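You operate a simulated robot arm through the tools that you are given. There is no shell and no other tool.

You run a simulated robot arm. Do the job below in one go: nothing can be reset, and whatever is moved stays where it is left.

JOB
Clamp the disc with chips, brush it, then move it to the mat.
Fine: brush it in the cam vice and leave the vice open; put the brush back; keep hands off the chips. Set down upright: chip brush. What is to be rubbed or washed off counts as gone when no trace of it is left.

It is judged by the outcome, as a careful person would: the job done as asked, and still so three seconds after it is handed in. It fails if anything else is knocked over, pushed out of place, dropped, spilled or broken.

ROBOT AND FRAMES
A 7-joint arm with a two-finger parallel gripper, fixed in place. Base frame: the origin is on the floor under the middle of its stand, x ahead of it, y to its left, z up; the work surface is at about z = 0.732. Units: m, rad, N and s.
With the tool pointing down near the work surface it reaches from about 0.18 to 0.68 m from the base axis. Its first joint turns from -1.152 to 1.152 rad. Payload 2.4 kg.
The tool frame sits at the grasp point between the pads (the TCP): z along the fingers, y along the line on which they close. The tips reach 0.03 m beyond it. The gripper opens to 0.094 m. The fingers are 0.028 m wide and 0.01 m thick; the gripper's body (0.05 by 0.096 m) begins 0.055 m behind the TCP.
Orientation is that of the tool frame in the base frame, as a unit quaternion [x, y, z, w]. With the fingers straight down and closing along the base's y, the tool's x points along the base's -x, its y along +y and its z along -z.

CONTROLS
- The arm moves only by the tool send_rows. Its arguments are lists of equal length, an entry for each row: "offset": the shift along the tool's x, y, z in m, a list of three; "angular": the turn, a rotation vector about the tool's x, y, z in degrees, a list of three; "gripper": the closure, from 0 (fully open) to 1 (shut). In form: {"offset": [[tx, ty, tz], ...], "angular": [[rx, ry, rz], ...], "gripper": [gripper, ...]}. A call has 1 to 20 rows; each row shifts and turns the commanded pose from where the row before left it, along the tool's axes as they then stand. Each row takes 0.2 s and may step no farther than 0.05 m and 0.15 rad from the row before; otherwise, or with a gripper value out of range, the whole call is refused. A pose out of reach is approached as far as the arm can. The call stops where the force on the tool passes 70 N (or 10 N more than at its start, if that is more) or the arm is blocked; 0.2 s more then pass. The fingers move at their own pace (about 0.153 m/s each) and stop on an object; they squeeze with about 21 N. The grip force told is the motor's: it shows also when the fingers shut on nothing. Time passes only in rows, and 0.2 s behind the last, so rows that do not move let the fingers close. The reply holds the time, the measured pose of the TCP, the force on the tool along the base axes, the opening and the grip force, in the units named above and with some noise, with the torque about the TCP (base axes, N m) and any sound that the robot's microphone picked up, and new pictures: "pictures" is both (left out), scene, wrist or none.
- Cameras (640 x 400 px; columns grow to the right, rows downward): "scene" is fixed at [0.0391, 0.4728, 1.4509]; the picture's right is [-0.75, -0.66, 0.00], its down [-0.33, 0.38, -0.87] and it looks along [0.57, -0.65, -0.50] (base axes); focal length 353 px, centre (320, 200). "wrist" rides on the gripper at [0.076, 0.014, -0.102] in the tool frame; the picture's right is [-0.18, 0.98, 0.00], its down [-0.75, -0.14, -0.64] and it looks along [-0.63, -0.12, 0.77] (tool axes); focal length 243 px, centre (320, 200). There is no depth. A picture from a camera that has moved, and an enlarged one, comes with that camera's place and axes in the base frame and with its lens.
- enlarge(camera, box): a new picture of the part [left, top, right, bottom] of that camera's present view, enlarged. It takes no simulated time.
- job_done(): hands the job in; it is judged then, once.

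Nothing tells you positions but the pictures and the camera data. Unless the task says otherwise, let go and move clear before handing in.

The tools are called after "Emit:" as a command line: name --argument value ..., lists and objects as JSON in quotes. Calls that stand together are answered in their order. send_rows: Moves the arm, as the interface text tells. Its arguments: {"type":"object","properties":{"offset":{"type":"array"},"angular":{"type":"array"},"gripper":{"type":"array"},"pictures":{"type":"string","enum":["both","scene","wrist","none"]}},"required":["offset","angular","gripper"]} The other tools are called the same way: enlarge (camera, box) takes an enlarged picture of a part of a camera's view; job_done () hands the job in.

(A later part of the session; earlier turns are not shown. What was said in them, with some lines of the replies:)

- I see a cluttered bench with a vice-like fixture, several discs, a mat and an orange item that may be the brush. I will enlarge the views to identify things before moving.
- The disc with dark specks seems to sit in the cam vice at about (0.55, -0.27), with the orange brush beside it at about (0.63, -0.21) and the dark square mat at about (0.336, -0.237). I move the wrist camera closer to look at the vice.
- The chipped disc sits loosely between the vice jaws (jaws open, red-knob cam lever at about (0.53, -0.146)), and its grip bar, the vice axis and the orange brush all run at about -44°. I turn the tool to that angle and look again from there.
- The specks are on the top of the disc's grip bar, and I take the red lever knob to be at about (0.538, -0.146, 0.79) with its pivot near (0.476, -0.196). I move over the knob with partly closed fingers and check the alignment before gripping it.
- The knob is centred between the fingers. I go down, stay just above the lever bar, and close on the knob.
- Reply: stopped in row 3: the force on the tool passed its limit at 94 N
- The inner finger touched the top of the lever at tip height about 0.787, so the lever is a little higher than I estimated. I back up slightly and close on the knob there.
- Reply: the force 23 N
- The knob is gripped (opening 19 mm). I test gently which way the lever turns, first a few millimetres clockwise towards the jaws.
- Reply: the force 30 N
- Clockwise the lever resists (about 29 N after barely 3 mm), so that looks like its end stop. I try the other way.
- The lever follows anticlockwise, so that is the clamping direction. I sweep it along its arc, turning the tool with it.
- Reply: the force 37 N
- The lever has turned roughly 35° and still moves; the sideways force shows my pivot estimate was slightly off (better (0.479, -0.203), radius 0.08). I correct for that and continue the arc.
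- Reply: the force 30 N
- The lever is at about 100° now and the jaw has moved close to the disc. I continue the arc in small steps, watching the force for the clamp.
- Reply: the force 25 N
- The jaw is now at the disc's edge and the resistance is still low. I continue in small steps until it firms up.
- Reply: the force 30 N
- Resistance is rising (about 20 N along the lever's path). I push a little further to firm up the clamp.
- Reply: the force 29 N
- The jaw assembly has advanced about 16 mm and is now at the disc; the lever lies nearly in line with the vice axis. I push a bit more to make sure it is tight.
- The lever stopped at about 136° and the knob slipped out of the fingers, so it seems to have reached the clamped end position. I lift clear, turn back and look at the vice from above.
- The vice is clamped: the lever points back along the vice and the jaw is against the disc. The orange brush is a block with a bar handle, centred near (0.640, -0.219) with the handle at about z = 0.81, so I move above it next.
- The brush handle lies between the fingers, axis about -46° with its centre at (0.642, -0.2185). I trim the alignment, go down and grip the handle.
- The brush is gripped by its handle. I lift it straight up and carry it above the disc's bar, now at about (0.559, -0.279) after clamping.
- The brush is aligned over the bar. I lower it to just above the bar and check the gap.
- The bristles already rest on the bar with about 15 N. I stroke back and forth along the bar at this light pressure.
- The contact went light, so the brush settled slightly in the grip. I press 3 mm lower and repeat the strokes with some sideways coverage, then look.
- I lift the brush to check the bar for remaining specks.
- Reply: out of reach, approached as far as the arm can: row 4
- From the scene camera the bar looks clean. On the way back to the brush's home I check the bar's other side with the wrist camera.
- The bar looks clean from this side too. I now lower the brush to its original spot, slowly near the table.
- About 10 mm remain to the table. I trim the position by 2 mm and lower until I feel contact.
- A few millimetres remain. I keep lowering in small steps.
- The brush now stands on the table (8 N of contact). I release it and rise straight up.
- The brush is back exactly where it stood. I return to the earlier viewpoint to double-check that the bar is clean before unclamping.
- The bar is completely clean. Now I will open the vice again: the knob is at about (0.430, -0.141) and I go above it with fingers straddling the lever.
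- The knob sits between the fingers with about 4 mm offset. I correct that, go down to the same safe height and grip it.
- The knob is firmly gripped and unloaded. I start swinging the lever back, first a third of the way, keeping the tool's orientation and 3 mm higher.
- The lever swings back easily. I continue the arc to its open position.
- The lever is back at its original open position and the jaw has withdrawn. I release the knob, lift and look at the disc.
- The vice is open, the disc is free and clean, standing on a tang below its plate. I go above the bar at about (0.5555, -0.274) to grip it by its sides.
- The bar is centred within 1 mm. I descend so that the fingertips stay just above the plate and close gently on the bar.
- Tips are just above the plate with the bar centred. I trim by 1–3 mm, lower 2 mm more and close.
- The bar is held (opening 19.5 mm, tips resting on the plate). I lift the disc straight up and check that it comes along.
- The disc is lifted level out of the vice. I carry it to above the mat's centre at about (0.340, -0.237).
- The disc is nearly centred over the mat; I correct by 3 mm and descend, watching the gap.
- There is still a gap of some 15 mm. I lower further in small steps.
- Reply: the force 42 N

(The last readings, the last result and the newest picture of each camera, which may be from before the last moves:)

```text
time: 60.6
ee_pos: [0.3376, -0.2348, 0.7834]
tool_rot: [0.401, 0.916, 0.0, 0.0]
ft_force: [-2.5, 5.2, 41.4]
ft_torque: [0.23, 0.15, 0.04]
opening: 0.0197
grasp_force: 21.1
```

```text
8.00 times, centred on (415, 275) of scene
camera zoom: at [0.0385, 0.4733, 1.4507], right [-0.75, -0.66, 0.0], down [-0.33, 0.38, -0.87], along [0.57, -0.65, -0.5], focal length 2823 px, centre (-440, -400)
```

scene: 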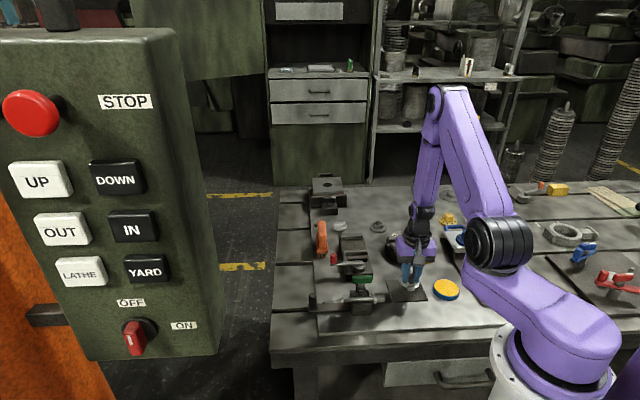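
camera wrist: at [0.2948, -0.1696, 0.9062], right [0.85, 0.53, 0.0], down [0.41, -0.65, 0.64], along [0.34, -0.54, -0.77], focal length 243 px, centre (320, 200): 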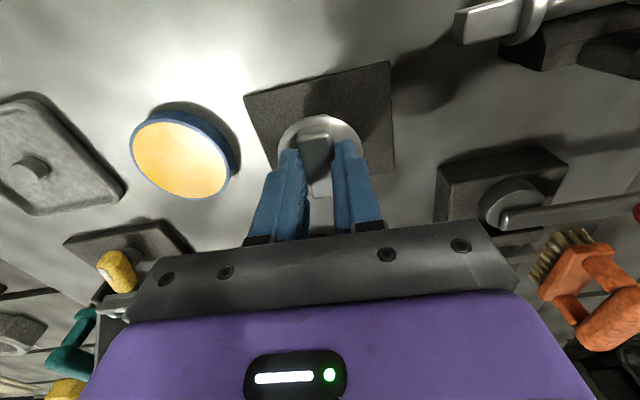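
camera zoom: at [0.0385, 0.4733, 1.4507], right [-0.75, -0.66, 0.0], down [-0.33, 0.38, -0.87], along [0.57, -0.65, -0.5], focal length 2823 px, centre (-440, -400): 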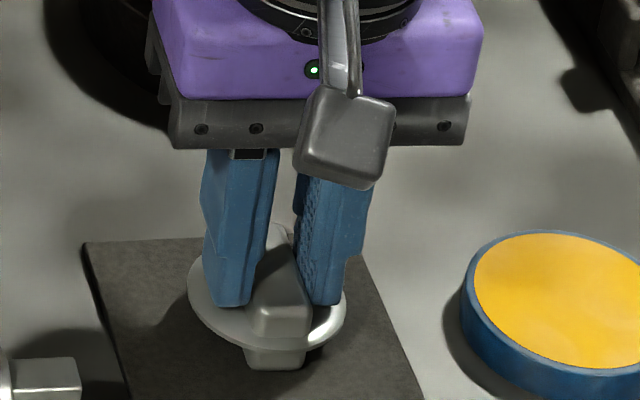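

The disc has reached the mat (41 N). I relieve the pressure by 1 mm, then open and rise straight up.

Emit:
send_rows --offset '[[0, 0, -0.0012], [0, 0, 0], [0, 0, 0], [0, 0, 0], [0, 0, 0]]' --angular '[[0, 0, 0], [0, 0, 0], [0, 0, 0], [0, 0, 0], [0, 0, 0]]' --gripper '[0.95, 0.95, 0.75, 0.6, 0.5]' --pictures "none"

Emit:
enlarge --camera "scene" --box '[390, 250, 440, 300]'

```text
time: 61.8
ee_pos: [0.3367, -0.2363, 0.7839]
tool_rot: [0.402, 0.916, 0.0, 0.0]
ft_force: [0.6, -0.4, 14.8]
ft_torque: [0.01, 0.0, 0.0]
opening: 0.0442
grasp_force: 0.0
```

```text
8.00 times, centred on (415, 275) of scene
camera zoom: at [0.0389, 0.4729, 1.4508], right [-0.75, -0.66, 0.0], down [-0.33, 0.38, -0.87], along [0.57, -0.65, -0.5], focal length 2823 px, centre (-440, -400)
```

zoom: 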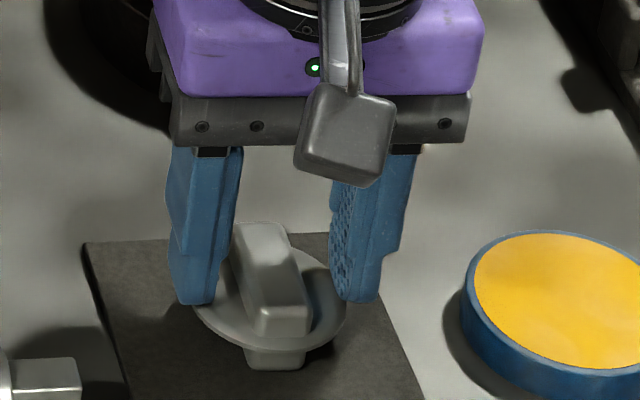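

The grip is open and the disc stands on the mat. I rise clear.

Emit:
send_rows --offset '[[0, 0, -0.005], [0, 0, -0.02], [0, 0, -0.04], [0, 0, -0.045], [0, 0, -0.045], [0, 0, 0]]' --angular '[[0, 0, 0], [0, 0, 0], [0, 0, 0], [0, 0, 0], [0, 0, 0], [0, 0, 0]]' --gripper '[0.5, 0.5, 0.5, 0.5, 0.3, 0]'

Emit:
enlarge --camera "scene" --box '[375, 240, 455, 310]'

Emit:
enlarge --camera "wrist" --box '[230, 40, 410, 180]'

Emit:
enlarge --camera "scene" --box '[300, 210, 400, 310]'

```text
time: 63.2
ee_pos: [0.3361, -0.2331, 0.9371]
tool_rot: [0.401, 0.916, 0.0, -0.001]
ft_force: [0.4, -0.3, 0.2]
ft_torque: [0.03, -0.03, 0.01]
opening: 0.0941
grasp_force: 0.0
camera wrist: at [0.2956, -0.1683, 1.0398], right [0.85, 0.53, 0.0], down [0.41, -0.65, 0.64], along [0.34, -0.54, -0.77], focal length 243 px, centre (320, 200)
```

scene: 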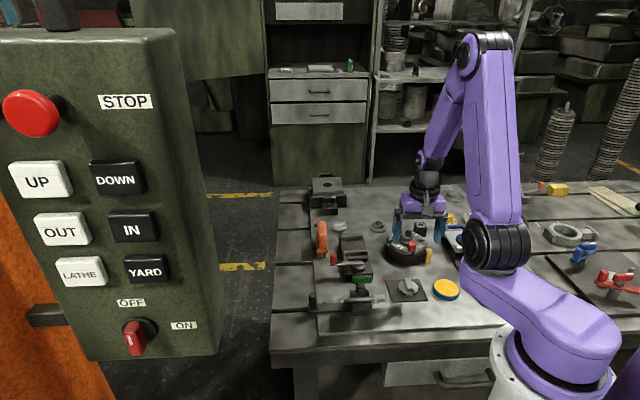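
wrist: 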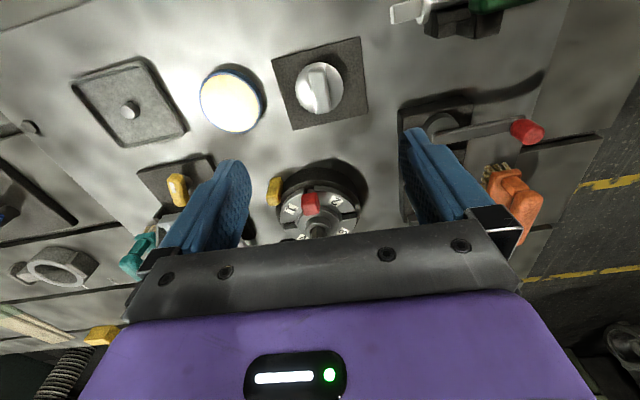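

```text
5.71 times, centred on (415, 275) of scene
camera zoom: at [0.0391, 0.4729, 1.4509], right [-0.75, -0.66, 0.0], down [-0.33, 0.38, -0.87], along [0.57, -0.65, -0.5], focal length 2016 px, centre (-223, -229)
```

zoom: 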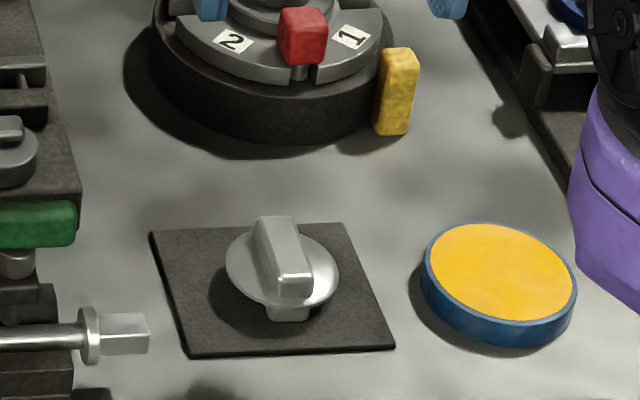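

```text
2.86 times, centred on (320, 110) of wrist
camera zoom: at [0.2956, -0.1683, 1.0398], right [0.85, 0.53, 0.0], down [0.41, -0.65, 0.64], along [0.34, -0.54, -0.77], focal length 693 px, centre (320, 457)
```

zoom: 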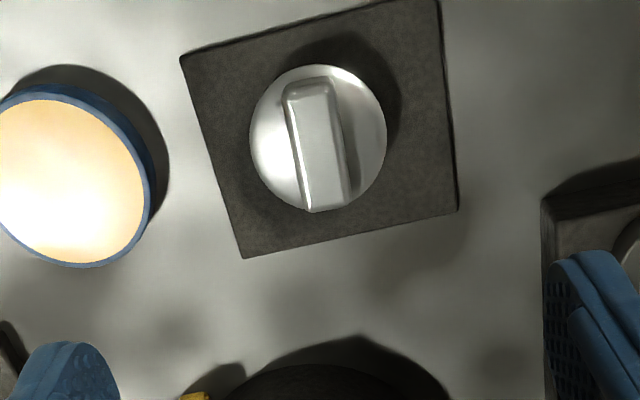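

```text
4.00 times, centred on (350, 260) of scene
camera zoom: at [0.0391, 0.4729, 1.4509], right [-0.75, -0.66, 0.0], down [-0.33, 0.38, -0.87], along [0.57, -0.65, -0.5], focal length 1411 px, centre (200, -40)
```

zoom: 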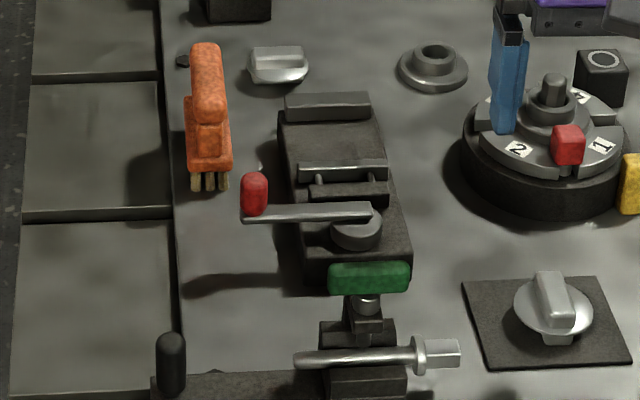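

The clean disc stands upright in the middle of the mat, the vice is open and empty, the brush stands upright where it was, and the gripper is clear. I hand the job in.

Emit:
job_done

```text
The job is handed in.
```

The job is done and handed in. The disc was clamped in the cam vice, brushed until no chips were visible in either camera, and moved to the dark square mat, where it stands upright.

- **Vice:** I left it open, with the lever back at its original position.
- **Brush:** I used the orange brush by the vice and set it back upright where it had been. There is also a teal brush on the bench. You only said "chip brush", so I took the one beside the vice to be it.
- **Chips:** The fingers gripped the disc's bar only after the chips were gone.
- **Other items:** Nothing else looked out of place in the last pictures.

Two small slips happened on the way. The gripper briefly pressed the lever with about 94 N when it first came down on it. At the end of clamping, the knob slipped out of the fingers. I saw no damage or movement from either one.
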